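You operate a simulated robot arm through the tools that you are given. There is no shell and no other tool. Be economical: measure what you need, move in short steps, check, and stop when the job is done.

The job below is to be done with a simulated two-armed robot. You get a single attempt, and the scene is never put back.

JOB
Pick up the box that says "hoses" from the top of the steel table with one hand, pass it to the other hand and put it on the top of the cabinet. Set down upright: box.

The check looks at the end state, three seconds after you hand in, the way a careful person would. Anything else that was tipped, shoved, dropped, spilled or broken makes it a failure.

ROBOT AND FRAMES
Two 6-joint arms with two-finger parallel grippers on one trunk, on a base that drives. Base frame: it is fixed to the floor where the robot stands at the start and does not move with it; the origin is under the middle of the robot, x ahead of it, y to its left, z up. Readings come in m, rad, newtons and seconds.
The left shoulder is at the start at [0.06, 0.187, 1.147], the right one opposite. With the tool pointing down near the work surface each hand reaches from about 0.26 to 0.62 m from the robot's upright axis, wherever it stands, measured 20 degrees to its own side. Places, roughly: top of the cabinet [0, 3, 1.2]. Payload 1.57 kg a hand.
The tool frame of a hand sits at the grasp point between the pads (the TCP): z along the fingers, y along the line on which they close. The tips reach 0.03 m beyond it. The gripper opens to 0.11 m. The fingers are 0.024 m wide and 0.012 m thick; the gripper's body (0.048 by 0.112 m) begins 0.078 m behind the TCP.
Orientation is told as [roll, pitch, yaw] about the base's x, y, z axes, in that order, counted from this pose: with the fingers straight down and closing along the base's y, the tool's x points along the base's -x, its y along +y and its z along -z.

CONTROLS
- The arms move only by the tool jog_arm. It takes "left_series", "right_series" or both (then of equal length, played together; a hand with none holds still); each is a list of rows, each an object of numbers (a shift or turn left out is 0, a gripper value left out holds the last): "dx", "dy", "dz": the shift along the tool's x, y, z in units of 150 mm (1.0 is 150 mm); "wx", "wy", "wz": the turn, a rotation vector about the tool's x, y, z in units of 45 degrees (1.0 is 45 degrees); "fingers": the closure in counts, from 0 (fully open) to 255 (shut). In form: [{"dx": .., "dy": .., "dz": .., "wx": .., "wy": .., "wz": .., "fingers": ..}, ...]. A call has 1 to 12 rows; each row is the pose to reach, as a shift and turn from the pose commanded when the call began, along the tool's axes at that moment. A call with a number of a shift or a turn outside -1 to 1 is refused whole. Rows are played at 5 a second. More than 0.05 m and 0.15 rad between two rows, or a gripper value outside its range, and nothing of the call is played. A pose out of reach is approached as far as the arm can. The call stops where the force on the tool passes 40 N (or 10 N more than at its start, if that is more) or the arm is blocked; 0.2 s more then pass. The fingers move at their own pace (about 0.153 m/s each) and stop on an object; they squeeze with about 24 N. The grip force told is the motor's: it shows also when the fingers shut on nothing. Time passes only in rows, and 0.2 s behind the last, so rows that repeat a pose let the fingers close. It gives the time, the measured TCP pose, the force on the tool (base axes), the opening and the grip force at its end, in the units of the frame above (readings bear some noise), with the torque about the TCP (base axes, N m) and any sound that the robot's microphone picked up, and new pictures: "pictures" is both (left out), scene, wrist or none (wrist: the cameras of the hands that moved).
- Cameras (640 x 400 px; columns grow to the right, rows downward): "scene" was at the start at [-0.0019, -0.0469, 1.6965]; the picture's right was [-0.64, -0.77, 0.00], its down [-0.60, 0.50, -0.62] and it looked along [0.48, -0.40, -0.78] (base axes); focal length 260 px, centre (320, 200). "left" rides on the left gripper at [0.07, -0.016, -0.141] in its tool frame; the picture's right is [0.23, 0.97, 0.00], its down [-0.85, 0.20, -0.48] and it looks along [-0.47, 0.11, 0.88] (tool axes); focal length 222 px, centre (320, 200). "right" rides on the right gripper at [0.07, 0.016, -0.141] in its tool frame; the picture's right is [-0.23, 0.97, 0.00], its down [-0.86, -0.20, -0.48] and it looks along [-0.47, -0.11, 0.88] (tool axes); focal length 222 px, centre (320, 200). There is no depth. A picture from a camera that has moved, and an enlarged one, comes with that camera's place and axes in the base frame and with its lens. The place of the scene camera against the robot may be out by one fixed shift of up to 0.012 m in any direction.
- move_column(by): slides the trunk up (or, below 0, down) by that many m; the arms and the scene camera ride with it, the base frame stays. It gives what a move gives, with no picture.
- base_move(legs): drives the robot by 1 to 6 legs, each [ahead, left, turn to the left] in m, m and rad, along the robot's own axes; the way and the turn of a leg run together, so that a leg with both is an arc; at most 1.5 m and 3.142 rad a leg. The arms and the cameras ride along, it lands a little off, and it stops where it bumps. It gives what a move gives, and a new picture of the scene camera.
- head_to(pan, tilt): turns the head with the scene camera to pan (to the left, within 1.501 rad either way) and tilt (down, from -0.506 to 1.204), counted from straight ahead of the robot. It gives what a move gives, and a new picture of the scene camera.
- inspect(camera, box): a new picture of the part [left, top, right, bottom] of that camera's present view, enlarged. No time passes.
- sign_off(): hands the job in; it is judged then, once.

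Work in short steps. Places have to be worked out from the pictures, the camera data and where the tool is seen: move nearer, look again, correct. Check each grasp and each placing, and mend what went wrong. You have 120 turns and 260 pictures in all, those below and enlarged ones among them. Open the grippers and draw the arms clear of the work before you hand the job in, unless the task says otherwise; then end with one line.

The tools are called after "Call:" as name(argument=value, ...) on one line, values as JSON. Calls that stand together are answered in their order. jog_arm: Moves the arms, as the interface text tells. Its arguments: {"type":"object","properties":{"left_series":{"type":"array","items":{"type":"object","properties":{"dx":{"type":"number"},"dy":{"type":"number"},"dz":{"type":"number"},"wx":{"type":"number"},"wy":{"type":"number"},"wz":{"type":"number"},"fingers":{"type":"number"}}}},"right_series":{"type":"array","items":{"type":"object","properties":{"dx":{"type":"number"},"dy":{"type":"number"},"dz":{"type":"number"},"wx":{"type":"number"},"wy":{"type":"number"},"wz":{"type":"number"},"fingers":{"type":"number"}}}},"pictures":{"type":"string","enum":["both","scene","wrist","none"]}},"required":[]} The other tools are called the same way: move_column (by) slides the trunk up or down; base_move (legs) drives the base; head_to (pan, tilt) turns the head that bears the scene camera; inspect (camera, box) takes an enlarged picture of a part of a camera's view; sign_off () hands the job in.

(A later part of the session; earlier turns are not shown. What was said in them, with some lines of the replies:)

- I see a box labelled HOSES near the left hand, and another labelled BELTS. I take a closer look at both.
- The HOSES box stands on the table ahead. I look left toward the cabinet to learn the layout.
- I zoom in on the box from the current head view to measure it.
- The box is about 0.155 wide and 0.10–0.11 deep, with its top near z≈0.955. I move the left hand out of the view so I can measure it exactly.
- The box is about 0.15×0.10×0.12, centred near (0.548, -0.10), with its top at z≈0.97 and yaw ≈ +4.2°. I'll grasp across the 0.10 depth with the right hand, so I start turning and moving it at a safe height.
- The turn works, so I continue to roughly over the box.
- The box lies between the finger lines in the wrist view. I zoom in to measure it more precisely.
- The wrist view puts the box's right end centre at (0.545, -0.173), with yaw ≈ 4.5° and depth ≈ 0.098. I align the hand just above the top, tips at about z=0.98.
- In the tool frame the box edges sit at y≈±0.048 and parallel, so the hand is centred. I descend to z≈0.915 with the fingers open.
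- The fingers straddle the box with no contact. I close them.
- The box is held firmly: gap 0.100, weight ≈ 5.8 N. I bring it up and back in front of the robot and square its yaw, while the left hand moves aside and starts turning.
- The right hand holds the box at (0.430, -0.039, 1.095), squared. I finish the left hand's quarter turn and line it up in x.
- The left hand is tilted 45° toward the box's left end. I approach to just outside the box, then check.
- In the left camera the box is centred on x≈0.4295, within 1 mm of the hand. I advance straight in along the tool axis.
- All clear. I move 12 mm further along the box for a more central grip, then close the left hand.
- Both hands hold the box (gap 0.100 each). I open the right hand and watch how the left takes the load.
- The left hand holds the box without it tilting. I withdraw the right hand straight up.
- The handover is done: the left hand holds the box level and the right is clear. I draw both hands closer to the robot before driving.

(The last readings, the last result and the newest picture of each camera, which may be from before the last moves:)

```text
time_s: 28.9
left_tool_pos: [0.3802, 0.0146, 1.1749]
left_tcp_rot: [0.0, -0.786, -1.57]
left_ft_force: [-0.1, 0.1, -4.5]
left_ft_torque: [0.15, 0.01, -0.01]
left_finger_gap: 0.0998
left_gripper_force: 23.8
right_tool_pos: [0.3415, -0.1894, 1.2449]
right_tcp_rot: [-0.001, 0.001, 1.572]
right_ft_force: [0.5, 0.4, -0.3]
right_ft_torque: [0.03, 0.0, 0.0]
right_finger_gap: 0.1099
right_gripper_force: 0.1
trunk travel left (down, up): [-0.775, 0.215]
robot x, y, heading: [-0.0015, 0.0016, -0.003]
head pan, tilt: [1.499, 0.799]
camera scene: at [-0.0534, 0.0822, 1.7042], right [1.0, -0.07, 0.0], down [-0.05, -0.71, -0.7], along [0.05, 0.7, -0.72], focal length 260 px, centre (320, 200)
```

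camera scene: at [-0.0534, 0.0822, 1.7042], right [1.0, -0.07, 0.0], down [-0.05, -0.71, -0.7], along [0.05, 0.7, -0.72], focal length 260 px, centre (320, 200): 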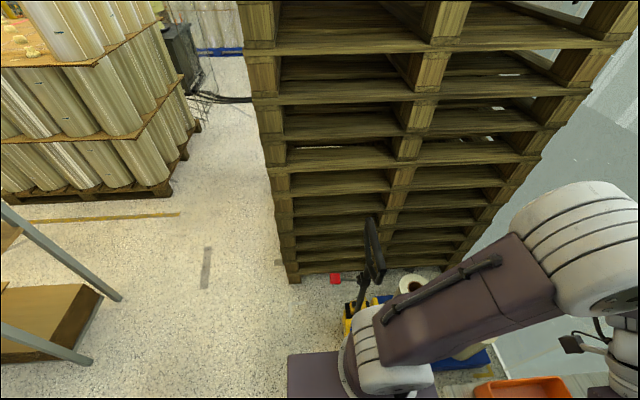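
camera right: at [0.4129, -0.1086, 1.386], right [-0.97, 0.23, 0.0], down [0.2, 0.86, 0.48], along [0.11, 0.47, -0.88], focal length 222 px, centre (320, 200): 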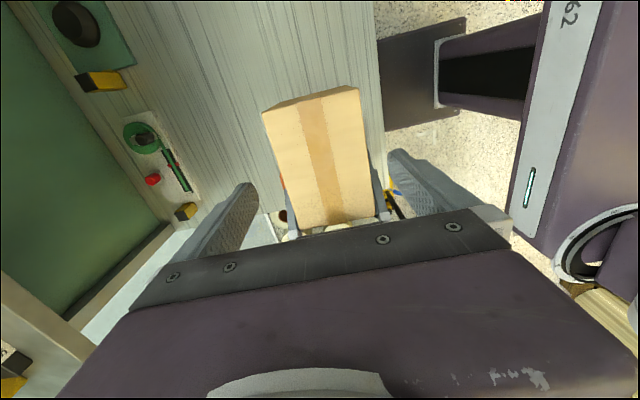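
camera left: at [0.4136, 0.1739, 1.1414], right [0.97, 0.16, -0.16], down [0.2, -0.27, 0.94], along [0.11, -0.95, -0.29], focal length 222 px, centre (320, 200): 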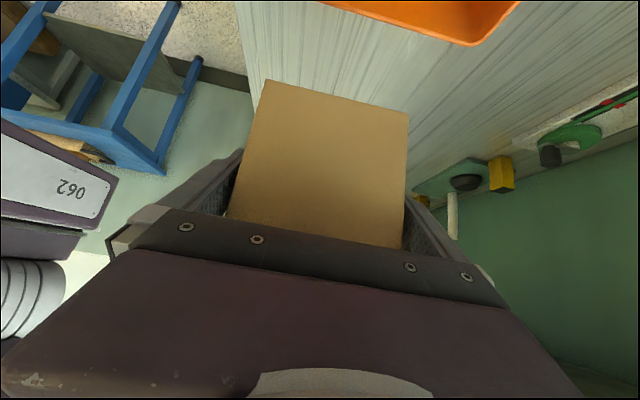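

The aisle to the left runs at about x -1.27 to -0.2 between the pallet stack and the racks. I back off 0.45 m, turn left to face it, and look.

Call:
base_move(legs=[[-0.45, 0, 0], [0, 0, 1.571]])

Call:
head_to(pan=0.0, tilt=0.4)

Call:
head_to(pan=0.9, tilt=0.8)

```text
time_s: 35.5
left_tool_pos: [-0.4687, 0.3792, 1.1753]
left_tcp_rot: [0.0, -0.786, 0.002]
left_ft_force: [0.4, 0.4, -4.3]
left_ft_torque: [0.0, 0.19, 0.04]
left_finger_gap: 0.0999
left_gripper_force: 23.9
right_tool_pos: [-0.2646, 0.3398, 1.2447]
right_tcp_rot: [0.001, 0.001, -3.14]
right_ft_force: [-0.3, -0.4, 0.3]
right_ft_torque: [0.03, 0.02, 0.0]
right_finger_gap: 0.1098
right_gripper_force: 0.0
trunk travel left (down, up): [-0.775, 0.215]
robot x, y, heading: [-0.451, -0.0026, 1.573]
head pan, tilt: [1.499, 0.799]
camera scene: at [-0.5339, -0.0526, 1.7042], right [0.07, 1.0, 0.0], down [0.72, -0.05, -0.7], along [-0.7, 0.05, -0.72], focal length 260 px, centre (320, 200)
```

scene: 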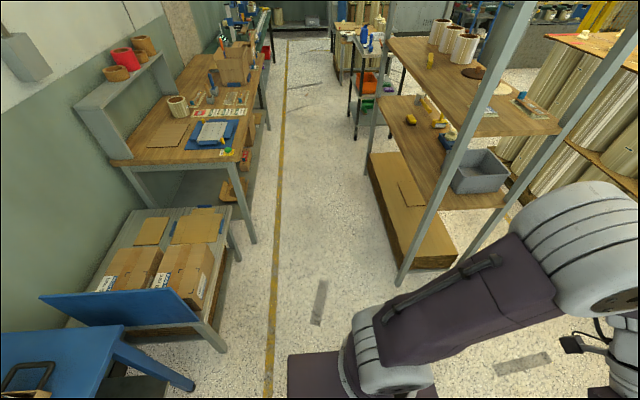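

```text
time_s: 37.1
left_tool_pos: [-0.4687, 0.3788, 1.1755]
left_tcp_rot: [-0.001, -0.784, 0.002]
left_ft_force: [-0.6, -0.2, -5.4]
left_ft_torque: [0.01, 0.2, 0.02]
left_finger_gap: 0.0999
left_gripper_force: 23.6
right_tool_pos: [-0.2643, 0.3397, 1.2454]
right_tcp_rot: [0.001, 0.001, -3.14]
right_ft_force: [0.2, 0.1, -0.9]
right_ft_torque: [0.03, 0.04, 0.01]
right_finger_gap: 0.1102
right_gripper_force: 0.0
trunk travel left (down, up): [-0.775, 0.215]
robot x, y, heading: [-0.4524, 0.0019, 1.573]
head pan, tilt: [0.0, 0.4]
camera scene: at [-0.4538, 0.0344, 1.7392], right [1.0, 0.0, 0.0], down [0.0, -0.39, -0.92], along [0.0, 0.92, -0.39], focal length 260 px, centre (320, 200)
```

scene: 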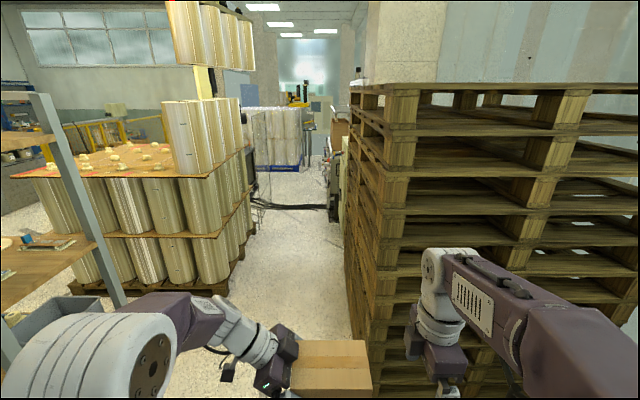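

```text
time_s: 38.3
left_tool_pos: [-0.4678, 0.3789, 1.1768]
left_tcp_rot: [0.0, -0.786, 0.001]
left_ft_force: [0.7, -0.1, -5.7]
left_ft_torque: [0.02, 0.17, -0.02]
left_finger_gap: 0.1002
left_gripper_force: 23.7
right_tool_pos: [-0.2645, 0.3397, 1.2467]
right_tcp_rot: [0.001, -0.001, -3.14]
right_ft_force: [-0.6, 0.5, 1.0]
right_ft_torque: [-0.01, 0.01, 0.03]
right_finger_gap: 0.1101
right_gripper_force: 0.1
trunk travel left (down, up): [-0.775, 0.215]
robot x, y, heading: [-0.4541, -0.0021, 1.577]
head pan, tilt: [0.901, 0.799]
camera scene: at [-0.5169, -0.0081, 1.7042], right [0.62, 0.78, 0.0], down [0.56, -0.45, -0.7], along [-0.55, 0.43, -0.72], focal length 260 px, centre (320, 200)
```

scene: 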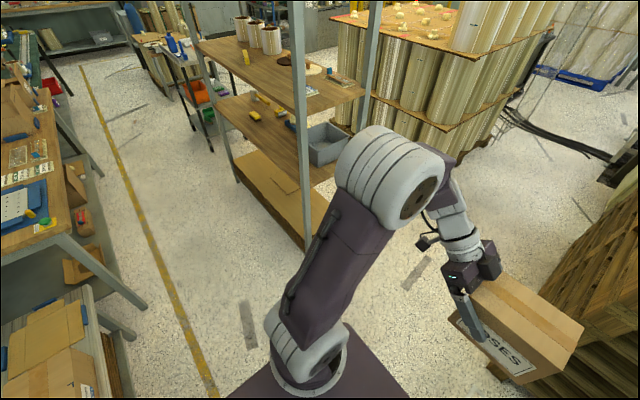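

The aisle ahead is about x -1.3 to -0.23. I strafe 0.3 m left to its centre and drive ahead 1.2 m, then look right for the cabinet.

Call:
base_move(legs=[[0, 0.31, 0], [1.2, 0, 0]])

Call:
head_to(pan=-0.5, tilt=0.4)

```text
time_s: 46.1
left_tool_pos: [-0.7725, 1.579, 1.1768]
left_tcp_rot: [0.001, -0.784, -0.01]
left_ft_force: [-0.4, 0.6, -5.5]
left_ft_torque: [-0.04, 0.16, 0.01]
left_finger_gap: 0.1
left_gripper_force: 23.9
right_tool_pos: [-0.5704, 1.5369, 1.2461]
right_tcp_rot: [0.0, -0.002, 3.131]
right_ft_force: [-1.1, 0.0, -0.5]
right_ft_torque: [-0.04, 0.0, -0.02]
right_finger_gap: 0.11
right_gripper_force: 0.1
trunk travel left (down, up): [-0.775, 0.215]
robot x, y, heading: [-0.7599, 1.2027, 1.562]
head pan, tilt: [0.901, 0.799]
camera scene: at [-0.8258, 1.1919, 1.7041], right [0.63, 0.78, 0.0], down [0.56, -0.45, -0.7], along [-0.54, 0.44, -0.72], focal length 260 px, centre (320, 200)
```

scene: 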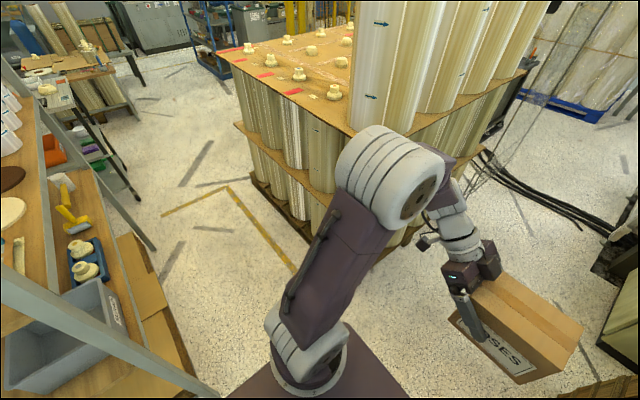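

```text
time_s: 47.6
left_tool_pos: [-0.7725, 1.5794, 1.1751]
left_tcp_rot: [-0.001, -0.785, -0.009]
left_ft_force: [-0.3, -0.1, -4.7]
left_ft_torque: [-0.02, 0.14, -0.03]
left_finger_gap: 0.0997
left_gripper_force: 23.5
right_tool_pos: [-0.5698, 1.5372, 1.2448]
right_tcp_rot: [0.0, 0.0, 3.131]
right_ft_force: [-0.1, -0.2, 0.5]
right_ft_torque: [-0.01, 0.0, 0.03]
right_finger_gap: 0.1098
right_gripper_force: 0.1
trunk travel left (down, up): [-0.775, 0.215]
robot x, y, heading: [-0.76, 1.2004, 1.558]
head pan, tilt: [-0.499, 0.4]
camera scene: at [-0.718, 1.2228, 1.7392], right [0.87, -0.49, 0.0], down [-0.19, -0.34, -0.92], along [0.45, 0.8, -0.39], focal length 260 px, centre (320, 200)
```

scene: 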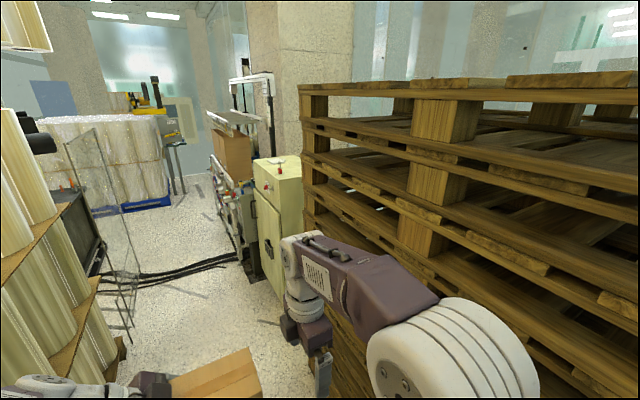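

A pale yellow cabinet stands behind the pallet stack. I zoom in on it.

Call:
inspect(camera="scene", box=[180, 100, 340, 300])

```text
2.00 times, centred on (260, 200) of scene
camera zoom: at [-0.718, 1.2228, 1.7392], right [0.87, -0.49, 0.0], down [-0.19, -0.34, -0.92], along [0.45, 0.8, -0.39], focal length 519 px, centre (440, 200)
```

zoom: 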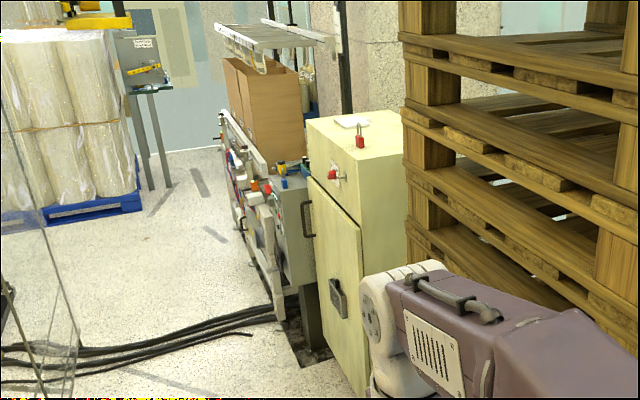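

The cabinet front is at x≈-0.155, y≈2.74–3.34, with its top at about z=1.2 and a small red item and a paper on it. I raise the trunk so the box clears the top, then drive further along the aisle.

Call:
move_column(by=0.2)

Call:
base_move(legs=[[0, 0.01, 0.012], [1.4, 0, 0]])

Call:
head_to(pan=-1.0, tilt=0.7)

```text
time_s: 49.8
left_tool_pos: [-0.7723, 1.579, 1.3759]
left_tcp_rot: [0.0, -0.786, -0.009]
left_ft_force: [-0.6, -0.4, -5.4]
left_ft_torque: [0.02, 0.17, 0.0]
left_finger_gap: 0.1
left_gripper_force: 24.2
right_tool_pos: [-0.5697, 1.5383, 1.446]
right_tcp_rot: [0.0, -0.001, 3.133]
right_ft_force: [-0.2, -0.5, -0.1]
right_ft_torque: [0.03, 0.0, 0.0]
right_finger_gap: 0.11
right_gripper_force: 0.1
trunk travel left (down, up): [-0.975, 0.015]
robot x, y, heading: [-0.7621, 1.1971, 1.563]
head pan, tilt: [-0.499, 0.4]
```

```text
time_s: 57.0
left_tool_pos: [-0.7857, 2.9647, 1.3764]
left_tcp_rot: [-0.001, -0.785, -0.005]
left_ft_force: [-0.1, 0.2, -5.3]
left_ft_torque: [0.0, 0.17, -0.01]
left_finger_gap: 0.1
left_gripper_force: 24.4
right_tool_pos: [-0.5818, 2.9235, 1.4466]
right_tcp_rot: [0.0, 0.0, 3.141]
right_ft_force: [-0.8, -0.7, 0.9]
right_ft_torque: [0.01, -0.03, -0.04]
right_finger_gap: 0.11
right_gripper_force: 0.2
trunk travel left (down, up): [-0.975, 0.015]
robot x, y, heading: [-0.7751, 2.5875, 1.57]
head pan, tilt: [-0.499, 0.4]
camera scene: at [-0.7279, 2.6079, 1.9393], right [0.88, -0.48, 0.0], down [-0.19, -0.34, -0.92], along [0.44, 0.81, -0.39], focal length 260 px, centre (320, 200)
```

scene: 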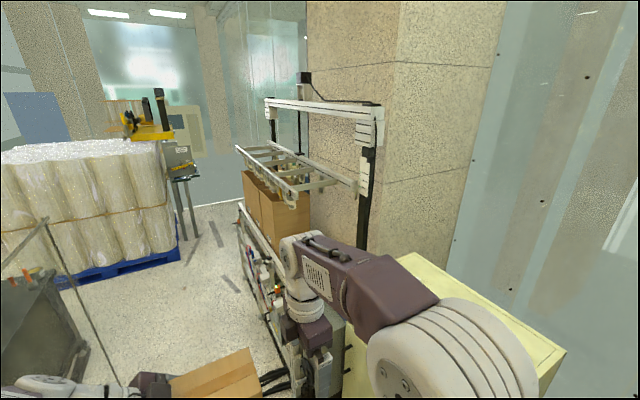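

```text
time_s: 58.0
left_tool_pos: [-0.7867, 2.9662, 1.3758]
left_tcp_rot: [0.001, -0.784, -0.002]
left_ft_force: [-0.2, 0.6, -4.8]
left_ft_torque: [0.04, 0.18, -0.03]
left_finger_gap: 0.1001
left_gripper_force: 24.3
right_tool_pos: [-0.5818, 2.926, 1.4465]
right_tcp_rot: [0.0, 0.0, 3.139]
right_ft_force: [0.7, -0.2, -0.5]
right_ft_torque: [0.01, -0.02, 0.01]
right_finger_gap: 0.1103
right_gripper_force: 0.0
trunk travel left (down, up): [-0.975, 0.015]
robot x, y, heading: [-0.7747, 2.5866, 1.573]
head pan, tilt: [-1.0, 0.7]
camera scene: at [-0.7009, 2.5744, 1.9124], right [0.54, -0.84, 0.0], down [-0.54, -0.35, -0.77], along [0.64, 0.41, -0.64], focal length 260 px, centre (320, 200)
```

scene: 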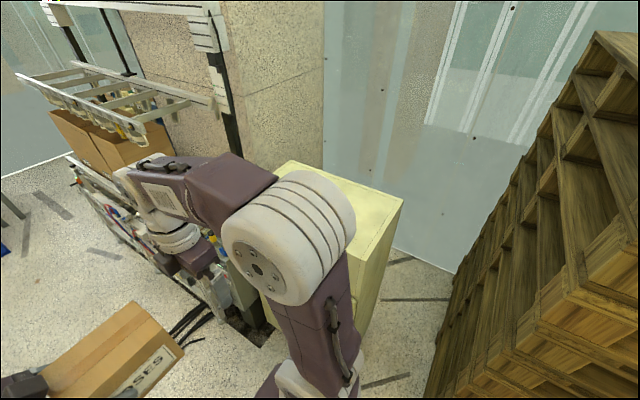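

The cabinet top spans roughly x -0.155 to 0.19 and y 2.73 to 3.34. I drive 0.25 m further, turn right to face it, and look at its top.

Call:
base_move(legs=[[0.25, 0.0, 0], [0, 0, -1.572]])

Call:
head_to(pan=0.0, tilt=0.7)

```text
time_s: 63.6
left_tool_pos: [-0.3902, 2.8515, 1.3754]
left_tcp_rot: [0.0, -0.785, -1.566]
left_ft_force: [-0.1, -0.4, -5.1]
left_ft_torque: [0.2, -0.02, -0.01]
left_finger_gap: 0.1
left_gripper_force: 24.6
right_tool_pos: [-0.4314, 2.6483, 1.4464]
right_tcp_rot: [0.0, -0.001, 1.576]
right_ft_force: [0.2, 0.7, 0.3]
right_ft_torque: [-0.01, 0.0, 0.0]
right_finger_gap: 0.1098
right_gripper_force: 0.0
trunk travel left (down, up): [-0.975, 0.015]
robot x, y, heading: [-0.7751, 2.8332, 0.002]
head pan, tilt: [-1.0, 0.7]
camera scene: at [-0.7849, 2.7659, 1.9124], right [-0.84, -0.54, 0.0], down [-0.35, 0.54, -0.76], along [0.42, -0.64, -0.64], focal length 260 px, centre (320, 200)
```

scene: 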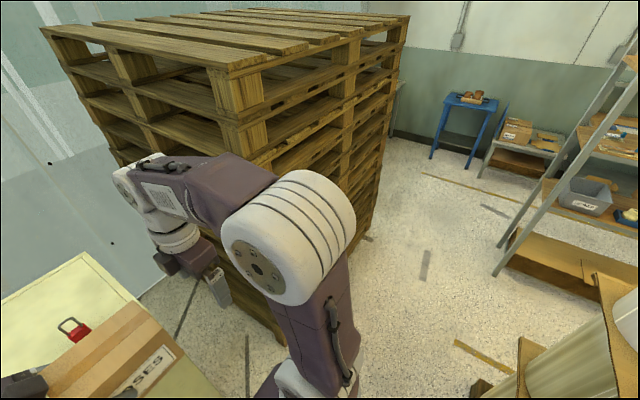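

```text
time_s: 64.9
left_tool_pos: [-0.3927, 2.852, 1.3751]
left_tcp_rot: [0.0, -0.785, -1.566]
left_ft_force: [0.8, -0.5, -5.2]
left_ft_torque: [0.19, -0.01, 0.0]
left_finger_gap: 0.0998
left_gripper_force: 23.5
right_tool_pos: [-0.4306, 2.6474, 1.4458]
right_tcp_rot: [-0.001, 0.001, 1.576]
right_ft_force: [-0.4, 0.7, 0.1]
right_ft_torque: [0.0, 0.0, 0.0]
right_finger_gap: 0.1101
right_gripper_force: 0.0
trunk travel left (down, up): [-0.975, 0.015]
robot x, y, heading: [-0.7728, 2.8329, 0.005]
head pan, tilt: [0.0, 0.7]
camera scene: at [-0.7463, 2.8371, 1.9124], right [0.0, -1.0, 0.0], down [-0.64, 0.0, -0.76], along [0.76, 0.0, -0.64], focal length 260 px, centre (320, 200)
```

scene: 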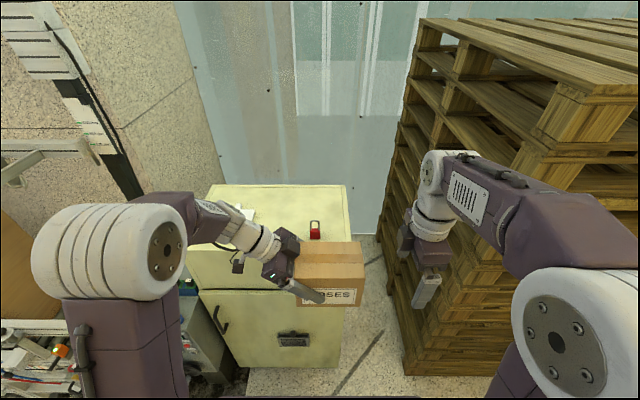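

A red padlock and a white paper lie on the cabinet top. I zoom in to find the free area.

Call:
inspect(camera="scene", box=[190, 170, 370, 320])

```text
2.67 times, centred on (280, 245) of scene
camera zoom: at [-0.7463, 2.8371, 1.9124], right [0.0, -1.0, 0.0], down [-0.64, 0.0, -0.76], along [0.76, 0.0, -0.64], focal length 692 px, centre (427, 80)
```

zoom: 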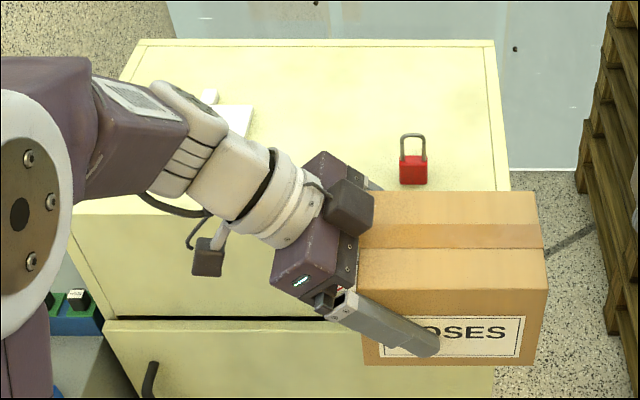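

The padlock stands near (-0.12, 2.856) and the paper near (0.0, 3.15). A free spot is centred at (-0.06, 2.98). A grille hangs near (-0.1, 3.44, 1.57), so I keep the robot to the right and reach out with the arm. First I creep 0.15 m closer.

Call:
base_move(legs=[[0.15, 0.0, -0.004]])

Call:
inspect(camera="left", box=[0, 0, 640, 400])

Call:
head_to(pan=0.5, tilt=0.5)

```text
time_s: 66.2
left_tool_pos: [-0.247, 2.8498, 1.3757]
left_tcp_rot: [0.003, -0.785, -1.573]
left_ft_force: [-0.4, -0.7, -5.7]
left_ft_torque: [0.15, -0.03, 0.05]
left_finger_gap: 0.0999
left_gripper_force: 24.0
right_tool_pos: [-0.2872, 2.647, 1.4461]
right_tcp_rot: [-0.004, 0.002, 1.572]
right_ft_force: [-0.6, -0.7, -1.0]
right_ft_torque: [-0.03, -0.05, -0.02]
right_finger_gap: 0.1099
right_gripper_force: 0.0
trunk travel left (down, up): [-0.975, 0.015]
robot x, y, heading: [-0.6235, 2.8355, 0.0]
head pan, tilt: [0.0, 0.7]
camera scene: at [-0.6025, 2.8374, 1.9125], right [0.0, -1.0, 0.0], down [-0.64, 0.0, -0.77], along [0.77, 0.0, -0.64], focal length 260 px, centre (320, 200)
```

scene: 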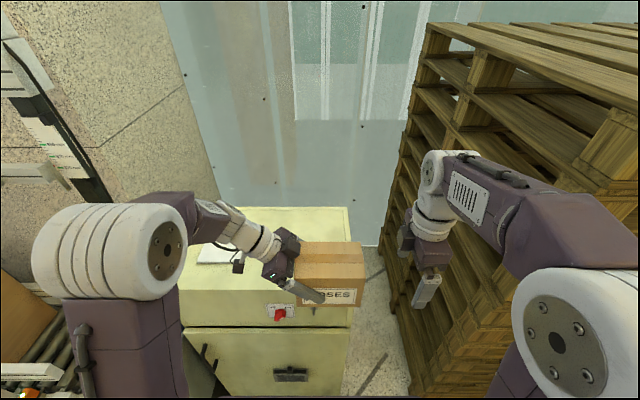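

```text
1.00 times, centred on (320, 200) of left
camera zoom: at [-0.2625, 2.9975, 1.4278], right [0.97, 0.16, -0.16], down [0.2, -0.27, 0.94], along [0.11, -0.95, -0.29], focal length 222 px, centre (320, 200)
```

zoom: 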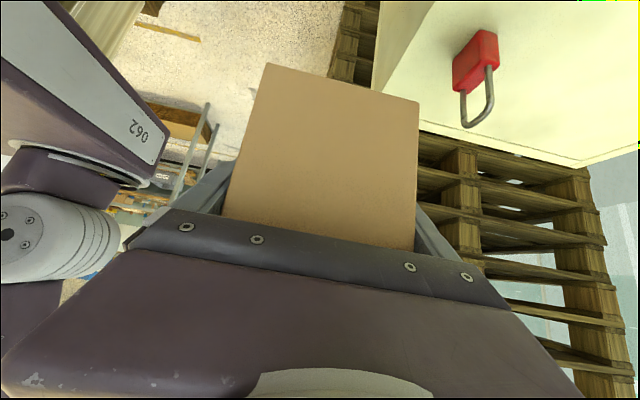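

```text
time_s: 67.2
left_tool_pos: [-0.2405, 2.8501, 1.3758]
left_tcp_rot: [-0.002, -0.786, -1.569]
left_ft_force: [0.5, -0.3, -5.0]
left_ft_torque: [0.17, 0.0, -0.02]
left_finger_gap: 0.1
left_gripper_force: 23.6
right_tool_pos: [-0.2807, 2.6457, 1.4444]
right_tcp_rot: [0.002, 0.001, 1.573]
right_ft_force: [0.8, 0.1, -0.1]
right_ft_torque: [0.01, 0.06, 0.01]
right_finger_gap: 0.1101
right_gripper_force: 0.0
trunk travel left (down, up): [-0.975, 0.015]
robot x, y, heading: [-0.6215, 2.8338, 0.002]
head pan, tilt: [0.499, 0.499]
camera scene: at [-0.5992, 2.8809, 1.93], right [0.48, -0.88, 0.0], down [-0.42, -0.23, -0.88], along [0.77, 0.42, -0.48], focal length 260 px, centre (320, 200)
```

scene: 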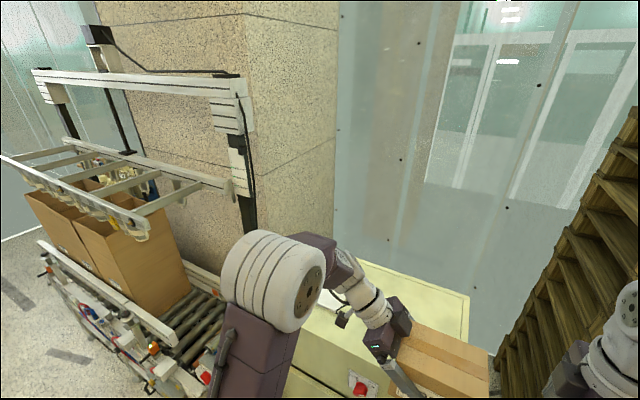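

The padlock stands upright with its top near z≈1.285, so I won't pass over it. I move the box left 0.165 and up 0.03 first, in place.

Call:
jog_arm(left_series=[{"dx": 0.16, "dz": -0.23, "fingers": 255}, {"dx": 0.32, "dz": -0.46, "fingers": 255}, {"dx": 0.48, "dz": -0.69, "fingers": 255}, {"dx": 0.636, "dz": -0.919, "fingers": 255}, {"dx": 0.636, "dz": -0.919, "fingers": 255}], pictures="both")

```text
time_s: 68.4
left_tool_pos: [-0.2422, 3.0167, 1.4058]
left_tcp_rot: [0.0, -0.786, -1.573]
left_ft_force: [0.1, -0.2, -5.0]
left_ft_torque: [0.19, 0.02, 0.01]
left_finger_gap: 0.1
left_gripper_force: 23.7
right_tool_pos: [-0.2818, 2.6471, 1.4456]
right_tcp_rot: [0.001, 0.0, 1.574]
right_ft_force: [-0.3, -0.6, 0.2]
right_ft_torque: [0.02, -0.01, 0.01]
right_finger_gap: 0.11
right_gripper_force: 0.1
trunk travel left (down, up): [-0.975, 0.015]
robot x, y, heading: [-0.6171, 2.8366, 0.003]
head pan, tilt: [0.499, 0.499]
camera scene: at [-0.6018, 2.882, 1.9301], right [0.48, -0.88, 0.0], down [-0.42, -0.23, -0.88], along [0.77, 0.42, -0.48], focal length 260 px, centre (320, 200)
camera left: at [-0.2584, 3.1626, 1.4565], right [0.97, 0.16, -0.16], down [0.2, -0.27, 0.94], along [0.11, -0.95, -0.29], focal length 222 px, centre (320, 200)
```

scene: 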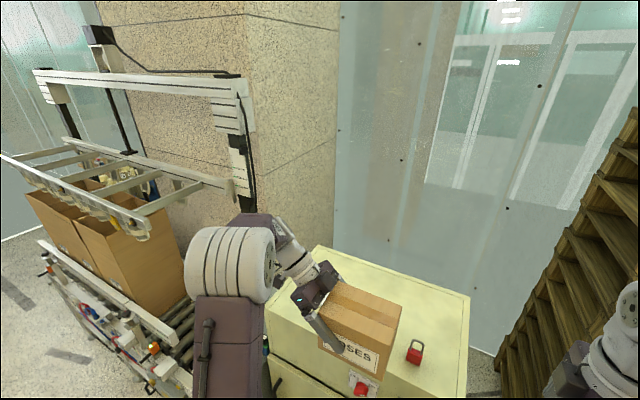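
left: 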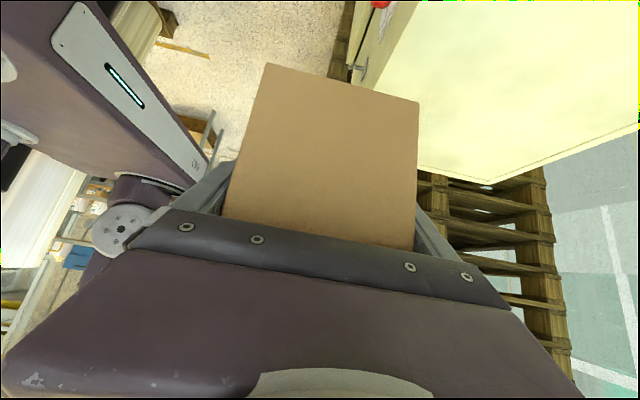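

The elbow remains clear of the grille. I extend forward (+x) by 0.15 m and check.

Call:
jog_arm(left_series=[{"dy": 0.2, "fingers": 255}, {"dy": 0.4, "fingers": 255}, {"dy": 0.6, "fingers": 255}, {"dy": 0.8, "fingers": 255}, {"dy": 1, "fingers": 255}, {"dy": 1, "fingers": 255}], pictures="both")

Call:
inspect(camera="scene", box=[180, 180, 480, 400])

```text
time_s: 69.8
left_tool_pos: [-0.0928, 3.0156, 1.4066]
left_tcp_rot: [-0.002, -0.788, -1.57]
left_ft_force: [-0.2, -1.1, -5.4]
left_ft_torque: [0.19, -0.01, 0.0]
left_finger_gap: 0.1
left_gripper_force: 24.2
right_tool_pos: [-0.281, 2.6471, 1.4463]
right_tcp_rot: [-0.001, 0.0, 1.574]
right_ft_force: [-0.4, -0.1, -0.7]
right_ft_torque: [0.01, -0.01, -0.03]
right_finger_gap: 0.1099
right_gripper_force: 0.1
trunk travel left (down, up): [-0.975, 0.015]
robot x, y, heading: [-0.6206, 2.8348, 0.003]
head pan, tilt: [0.499, 0.499]
camera scene: at [-0.6012, 2.8814, 1.9301], right [0.48, -0.88, 0.0], down [-0.42, -0.23, -0.88], along [0.77, 0.42, -0.48], focal length 260 px, centre (320, 200)
camera left: at [-0.1083, 3.1632, 1.4565], right [0.97, 0.16, -0.16], down [0.2, -0.27, 0.94], along [0.11, -0.95, -0.29], focal length 222 px, centre (320, 200)
```

scene: 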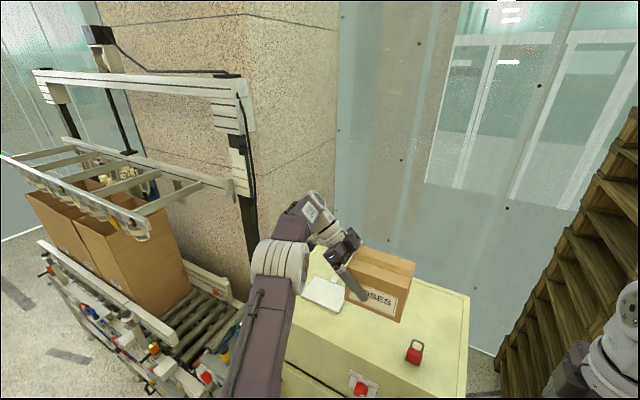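
left: 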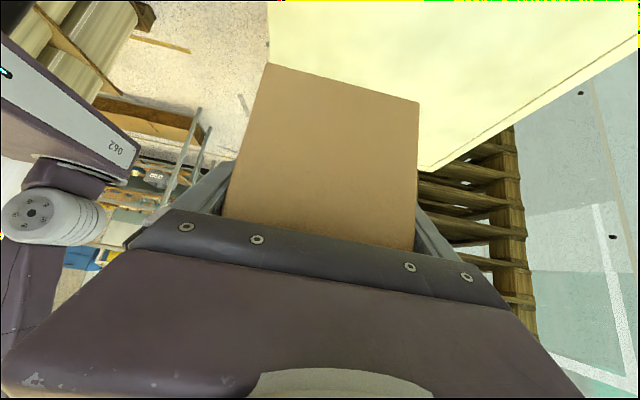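

```text
1.82 times, centred on (330, 290) of scene
camera zoom: at [-0.6012, 2.8814, 1.9301], right [0.48, -0.88, 0.0], down [-0.42, -0.23, -0.88], along [0.77, 0.42, -0.48], focal length 472 px, centre (302, 36)
```

zoom: 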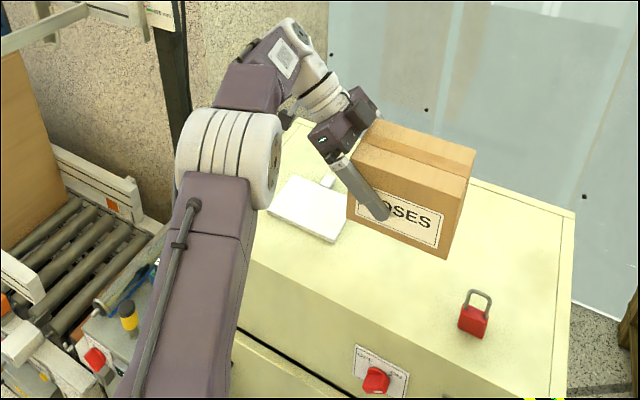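

A clear view: the box is over free space between the padlock and the white pad. I move 3 cm further in, then lower to about 1 cm above the top.

Call:
jog_arm(left_series=[{"dy": 0.22, "fingers": 255}, {"dy": 0.22, "dx": 0.16, "dz": 0.16, "fingers": 255}, {"dy": 0.22, "dx": 0.32, "dz": 0.32, "fingers": 255}, {"dy": 0.22, "dx": 0.46, "dz": 0.46, "fingers": 255}, {"dy": 0.22, "dx": 0.55, "dz": 0.55, "fingers": 255}, {"dy": 0.22, "dx": 0.62, "dz": 0.62, "fingers": 255}, {"dy": 0.22, "dx": 0.62, "dz": 0.62, "fingers": 255}], pictures="both")

Call:
inspect(camera="scene", box=[280, 200, 480, 400])

```text
time_s: 71.4
left_tool_pos: [-0.059, 3.016, 1.2735]
left_tcp_rot: [0.0, -0.785, -1.571]
left_ft_force: [0.2, 0.0, -4.4]
left_ft_torque: [0.15, -0.01, -0.02]
left_finger_gap: 0.0996
left_gripper_force: 24.5
left hand out of reach, approached as far as the arm can: row 1
right_tool_pos: [-0.2825, 2.6473, 1.4474]
right_tcp_rot: [0.0, -0.001, 1.572]
right_ft_force: [-0.6, 1.0, 0.1]
right_ft_torque: [-0.01, 0.0, -0.03]
right_finger_gap: 0.1101
right_gripper_force: 0.0
trunk travel left (down, up): [-0.975, 0.015]
robot x, y, heading: [-0.6222, 2.8377, 0.005]
head pan, tilt: [0.499, 0.499]
camera scene: at [-0.6022, 2.881, 1.9301], right [0.48, -0.88, 0.0], down [-0.42, -0.23, -0.88], along [0.77, 0.42, -0.48], focal length 260 px, centre (320, 200)
camera left: at [-0.0752, 3.163, 1.3249], right [0.97, 0.16, -0.16], down [0.2, -0.27, 0.94], along [0.11, -0.95, -0.29], focal length 222 px, centre (320, 200)
```

scene: 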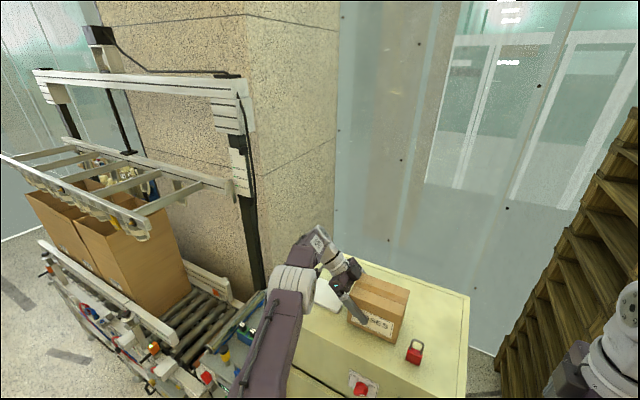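
left: 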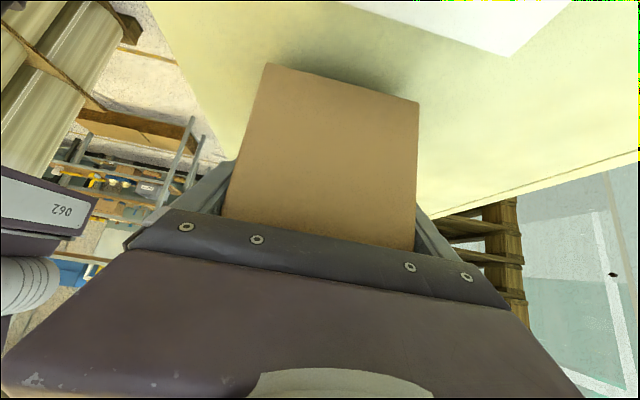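

```text
2.00 times, centred on (380, 300) of scene
camera zoom: at [-0.6022, 2.881, 1.9301], right [0.48, -0.88, 0.0], down [-0.42, -0.23, -0.88], along [0.77, 0.42, -0.48], focal length 519 px, centre (200, 0)
```

zoom: 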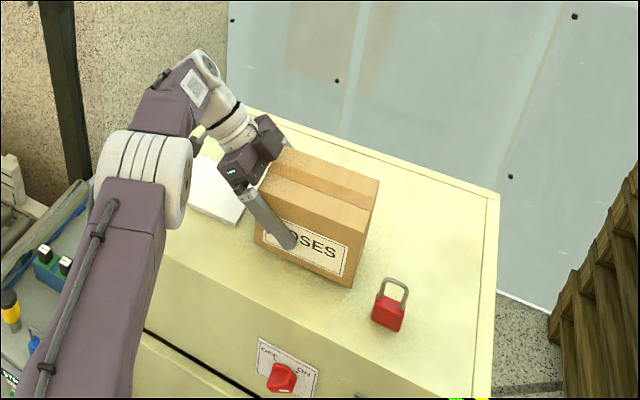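

It's about 1 cm above the top. I lower in small steps and watch the force.

Call:
jog_arm(left_series=[{"dx": 0.014, "dz": 0.014, "fingers": 255}, {"dx": 0.024, "dz": 0.024, "fingers": 255}, {"dx": 0.033, "dz": 0.033, "fingers": 255}, {"dx": 0.042, "dz": 0.042, "fingers": 255}, {"dx": 0.042, "dz": 0.042, "fingers": 255}], pictures="none")

```text
time_s: 72.6
left_tool_pos: [-0.0596, 3.0168, 1.2659]
left_tcp_rot: [-0.001, -0.786, -1.568]
left_ft_force: [0.1, -0.1, -4.6]
left_ft_torque: [0.17, 0.0, -0.01]
left_finger_gap: 0.1
left_gripper_force: 24.1
right_tool_pos: [-0.2816, 2.6478, 1.4459]
right_tcp_rot: [-0.001, 0.0, 1.572]
right_ft_force: [0.5, -0.2, -0.1]
right_ft_torque: [0.03, -0.02, 0.0]
right_finger_gap: 0.1102
right_gripper_force: 0.1
trunk travel left (down, up): [-0.975, 0.015]
robot x, y, heading: [-0.6194, 2.8364, 0.007]
head pan, tilt: [0.499, 0.499]
```

Still no contact (force -4.6 N). I continue down in small steps.

Call:
jog_arm(left_series=[{"dx": 0.01, "dz": 0.01, "fingers": 255}, {"dx": 0.019, "dz": 0.019, "fingers": 255}, {"dx": 0.024, "dz": 0.024, "fingers": 255}, {"dx": 0.024, "dz": 0.024, "fingers": 255}], pictures="none")

```text
time_s: 73.6
left_tool_pos: [-0.0597, 3.0153, 1.2605]
left_tcp_rot: [0.001, -0.785, -1.569]
left_ft_force: [1.5, 0.0, -0.6]
left_ft_torque: [-0.28, -0.09, 0.17]
left_finger_gap: 0.0999
left_gripper_force: 24.1
right_tool_pos: [-0.2818, 2.6468, 1.4463]
right_tcp_rot: [0.001, 0.0, 1.573]
right_ft_force: [-0.6, -0.3, 0.3]
right_ft_torque: [-0.01, -0.02, -0.02]
right_finger_gap: 0.11
right_gripper_force: 0.1
trunk travel left (down, up): [-0.975, 0.015]
robot x, y, heading: [-0.6195, 2.8332, 0.006]
head pan, tilt: [0.499, 0.499]
```

Contact: the cabinet now carries the weight. I look before releasing.

Call:
jog_arm(left_series=[{"dx": 0.004, "dz": 0.004, "fingers": 255}, {"dx": 0.004, "dz": 0.004, "fingers": 255}], pictures="wrist")

Call:
inspect(camera="scene", box=[280, 200, 480, 400])

```text
time_s: 74.2
left_tool_pos: [-0.0591, 3.0162, 1.2603]
left_tcp_rot: [0.001, -0.787, -1.572]
left_ft_force: [3.9, 2.6, 7.0]
left_ft_torque: [-1.03, 0.32, 0.35]
left_finger_gap: 0.1
left_gripper_force: 24.2
right_tool_pos: [-0.2826, 2.6467, 1.4468]
right_tcp_rot: [0.001, 0.0, 1.572]
right_ft_force: [0.2, 0.3, -1.3]
right_ft_torque: [-0.02, -0.02, -0.04]
right_finger_gap: 0.11
right_gripper_force: 0.2
trunk travel left (down, up): [-0.975, 0.015]
robot x, y, heading: [-0.6216, 2.8354, -0.002]
head pan, tilt: [0.499, 0.499]
camera left: at [-0.0755, 3.163, 1.3107], right [0.97, 0.16, -0.16], down [0.2, -0.26, 0.94], along [0.11, -0.95, -0.29], focal length 222 px, centre (320, 200)
```

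left: 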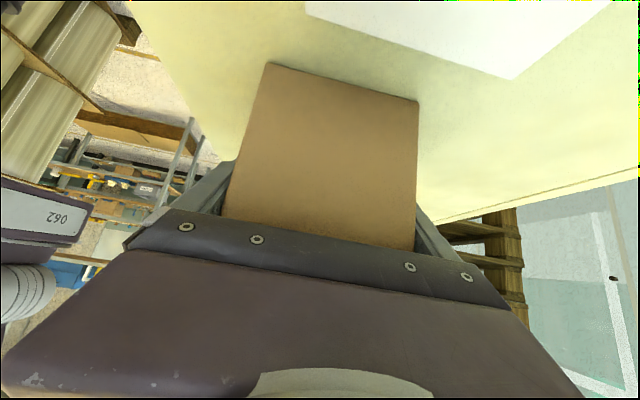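

```text
2.00 times, centred on (380, 300) of scene
camera zoom: at [-0.602, 2.8818, 1.9302], right [0.48, -0.88, 0.0], down [-0.42, -0.23, -0.88], along [0.77, 0.42, -0.48], focal length 519 px, centre (200, 0)
```

zoom: 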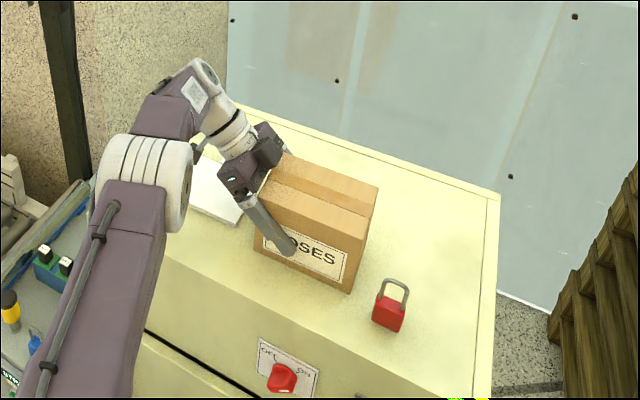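

Seated firmly and clear of everything. I open the left hand.

Call:
jog_arm(left_series=[{"fingers": 0}, {"fingers": 0}, {"fingers": 0}, {"fingers": 0}], pictures="none")

```text
time_s: 75.2
left_tool_pos: [-0.0594, 3.0153, 1.2585]
left_tcp_rot: [0.0, -0.785, -1.57]
left_ft_force: [-0.4, -0.2, 0.3]
left_ft_torque: [0.0, -0.01, -0.02]
left_finger_gap: 0.1101
left_gripper_force: 0.1
right_tool_pos: [-0.2811, 2.6465, 1.4469]
right_tcp_rot: [0.001, 0.0, 1.573]
right_ft_force: [0.6, -0.4, -0.3]
right_ft_torque: [0.03, -0.01, 0.01]
right_finger_gap: 0.1098
right_gripper_force: 0.0
trunk travel left (down, up): [-0.975, 0.015]
robot x, y, heading: [-0.6203, 2.839, -0.002]
head pan, tilt: [0.499, 0.499]
```

Released. Since the arm is near its reach limit, I lift straight up with the fingers still flanking the box until they clear its top.

Call:
jog_arm(left_series=[{"dx": -0.08, "dz": -0.08, "fingers": 0}, {"dx": -0.16, "dz": -0.16, "fingers": 0}, {"dx": -0.24, "dz": -0.24, "fingers": 0}, {"dx": -0.32, "dz": -0.32, "fingers": 0}, {"dx": -0.32, "dz": -0.32, "fingers": 0}], pictures="both")

Call:
inspect(camera="scene", box=[280, 200, 480, 400])

```text
time_s: 76.4
left_tool_pos: [-0.0587, 3.0155, 1.3268]
left_tcp_rot: [-0.001, -0.785, -1.571]
left_ft_force: [0.5, -0.6, 0.3]
left_ft_torque: [0.04, -0.01, 0.01]
left_finger_gap: 0.1099
left_gripper_force: 0.0
right_tool_pos: [-0.2813, 2.6459, 1.4463]
right_tcp_rot: [-0.001, -0.001, 1.574]
right_ft_force: [-0.6, 0.2, -0.3]
right_ft_torque: [-0.01, 0.02, 0.01]
right_finger_gap: 0.1098
right_gripper_force: 0.1
trunk travel left (down, up): [-0.975, 0.015]
robot x, y, heading: [-0.6217, 2.8393, -0.001]
head pan, tilt: [0.499, 0.499]
camera scene: at [-0.6023, 2.8811, 1.9301], right [0.48, -0.88, 0.0], down [-0.42, -0.23, -0.88], along [0.77, 0.42, -0.48], focal length 260 px, centre (320, 200)
camera left: at [-0.0749, 3.1625, 1.3785], right [0.97, 0.16, -0.16], down [0.2, -0.27, 0.94], along [0.11, -0.95, -0.29], focal length 222 px, centre (320, 200)
```

scene: 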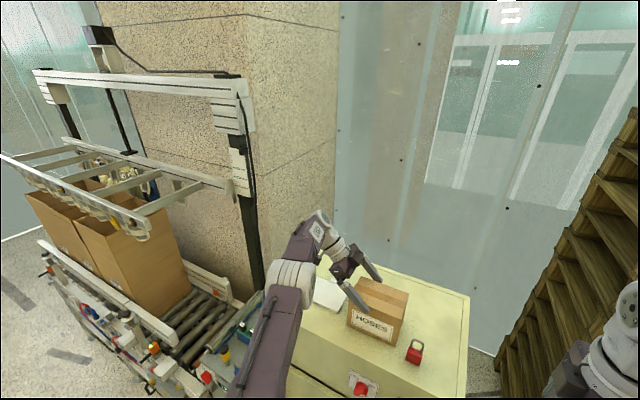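
left: 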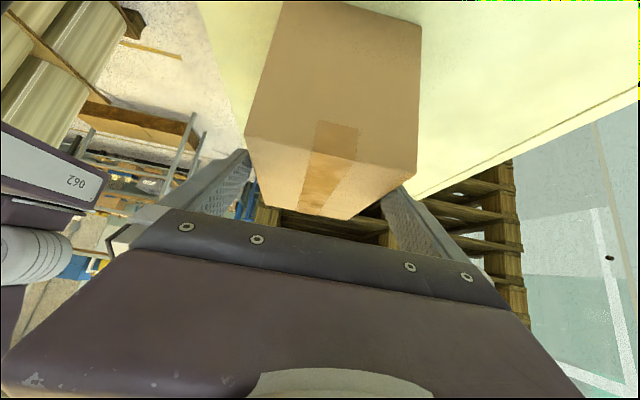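

```text
2.00 times, centred on (380, 300) of scene
camera zoom: at [-0.6023, 2.8811, 1.9301], right [0.48, -0.88, 0.0], down [-0.42, -0.23, -0.88], along [0.77, 0.42, -0.48], focal length 519 px, centre (200, 0)
```

zoom: 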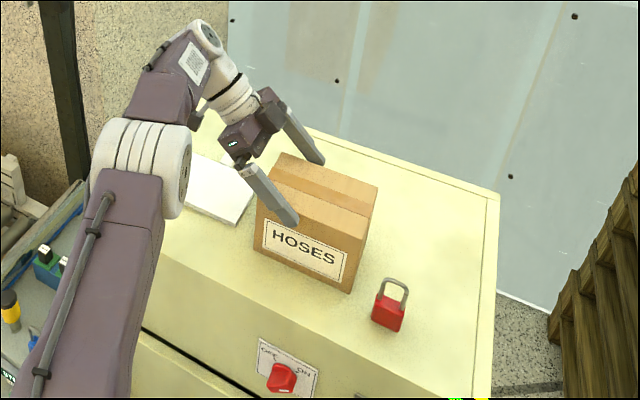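

The box stands upright and untouched. I raise a bit more, then check before pulling back over it.

Call:
jog_arm(left_series=[{"dx": -0.08, "dz": -0.08, "fingers": 0}, {"dx": -0.16, "dz": -0.16, "fingers": 0}, {"dx": -0.22, "dz": -0.22, "fingers": 0}, {"dx": -0.22, "dz": -0.22, "fingers": 0}], pictures="none")

```text
time_s: 77.4
left_tool_pos: [-0.0595, 3.0159, 1.3749]
left_tcp_rot: [0.0, -0.785, -1.571]
left_ft_force: [0.5, -0.4, -0.4]
left_ft_torque: [0.02, 0.01, 0.04]
left_finger_gap: 0.1099
left_gripper_force: 0.0
right_tool_pos: [-0.2826, 2.6471, 1.4458]
right_tcp_rot: [-0.001, 0.0, 1.573]
right_ft_force: [1.0, -0.4, 0.2]
right_ft_torque: [0.03, -0.02, 0.01]
right_finger_gap: 0.1101
right_gripper_force: 0.0
trunk travel left (down, up): [-0.975, 0.015]
robot x, y, heading: [-0.6228, 2.8353, -0.0]
head pan, tilt: [0.499, 0.499]
```

The tips are at about z=1.345, above the box top at 1.32. I pull the hand back toward the robot, rising slightly.

Call:
jog_arm(left_series=[{"dy": -0.2, "fingers": 0}, {"dy": -0.4, "dx": -0.05, "dz": -0.05, "fingers": 0}, {"dy": -0.6, "dx": -0.1, "dz": -0.1, "fingers": 0}, {"dy": -0.8, "dx": -0.1, "dz": -0.1, "fingers": 0}, {"dy": -1, "dx": -0.1, "dz": -0.1, "fingers": 0}, {"dy": -1, "dx": -0.1, "dz": -0.1, "fingers": 0}], pictures="scene")

Call:
base_move(legs=[[-0.15, 0, 0]])

Call:
inspect(camera="scene", box=[280, 150, 520, 350])

```text
time_s: 78.8
left_tool_pos: [-0.2104, 3.0149, 1.395]
left_tcp_rot: [0.001, -0.786, -1.569]
left_ft_force: [0.4, -0.9, -0.3]
left_ft_torque: [0.01, 0.0, 0.0]
left_finger_gap: 0.1101
left_gripper_force: 0.0
right_tool_pos: [-0.281, 2.6476, 1.4457]
right_tcp_rot: [-0.001, 0.0, 1.573]
right_ft_force: [-0.1, -0.4, -0.9]
right_ft_torque: [0.0, 0.0, 0.01]
right_finger_gap: 0.1098
right_gripper_force: 0.1
trunk travel left (down, up): [-0.975, 0.015]
robot x, y, heading: [-0.6205, 2.8362, -0.0]
head pan, tilt: [0.499, 0.499]
camera scene: at [-0.6022, 2.881, 1.9301], right [0.48, -0.88, 0.0], down [-0.42, -0.23, -0.88], along [0.77, 0.42, -0.48], focal length 260 px, centre (320, 200)
```

scene: 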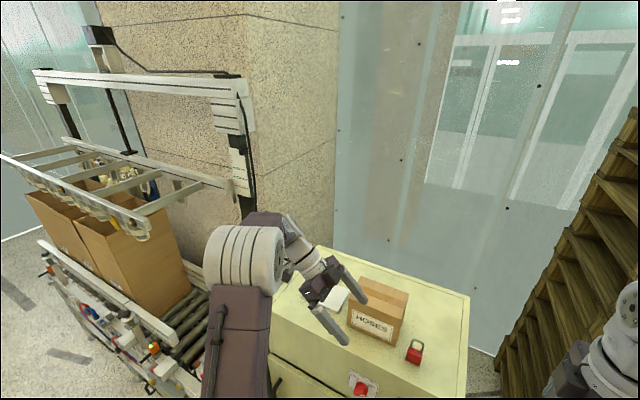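

```text
time_s: 80.1
left_tool_pos: [-0.3545, 3.0143, 1.3948]
left_tcp_rot: [-0.003, -0.785, -1.568]
left_ft_force: [0.4, -0.7, -0.4]
left_ft_torque: [-0.02, 0.01, -0.02]
left_finger_gap: 0.1102
left_gripper_force: 0.0
right_tool_pos: [-0.4263, 2.646, 1.4449]
right_tcp_rot: [0.003, 0.001, 1.571]
right_ft_force: [0.3, 0.2, -0.1]
right_ft_torque: [0.02, 0.02, 0.01]
right_finger_gap: 0.1098
right_gripper_force: 0.1
trunk travel left (down, up): [-0.975, 0.015]
robot x, y, heading: [-0.7708, 2.8366, 0.004]
head pan, tilt: [0.499, 0.499]
camera scene: at [-0.7457, 2.8809, 1.93], right [0.48, -0.88, 0.0], down [-0.42, -0.23, -0.88], along [0.77, 0.42, -0.48], focal length 260 px, centre (320, 200)
```

scene: 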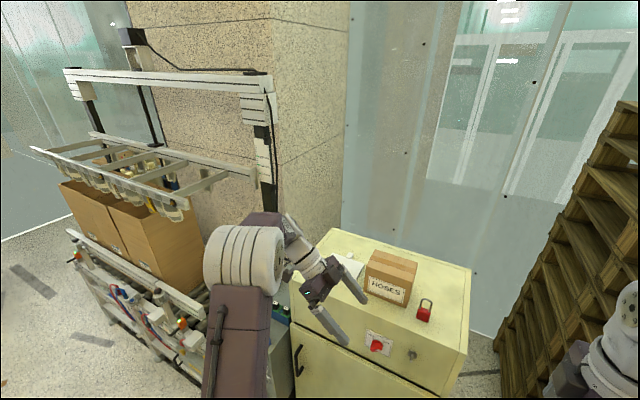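

```text
2.00 times, centred on (400, 250) of scene
camera zoom: at [-0.7457, 2.8809, 1.93], right [0.48, -0.88, 0.0], down [-0.42, -0.23, -0.88], along [0.77, 0.42, -0.48], focal length 519 px, centre (160, 100)
```

zoom: 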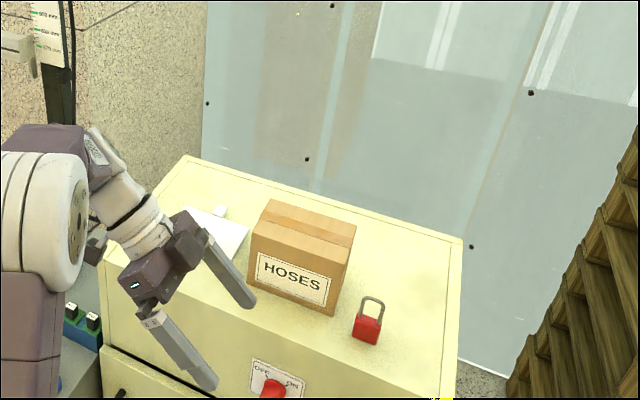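

The box stands upright on the cabinet top, the padlock and pad are undisturbed, and both hands are open and clear. I hand in.

Call:
sign_off()

```text
The job is handed in.
```

The "hoses" box was picked up with the right hand, passed to the left hand in the air, and set upright on top of the cabinet; nothing else was seen to be disturbed.
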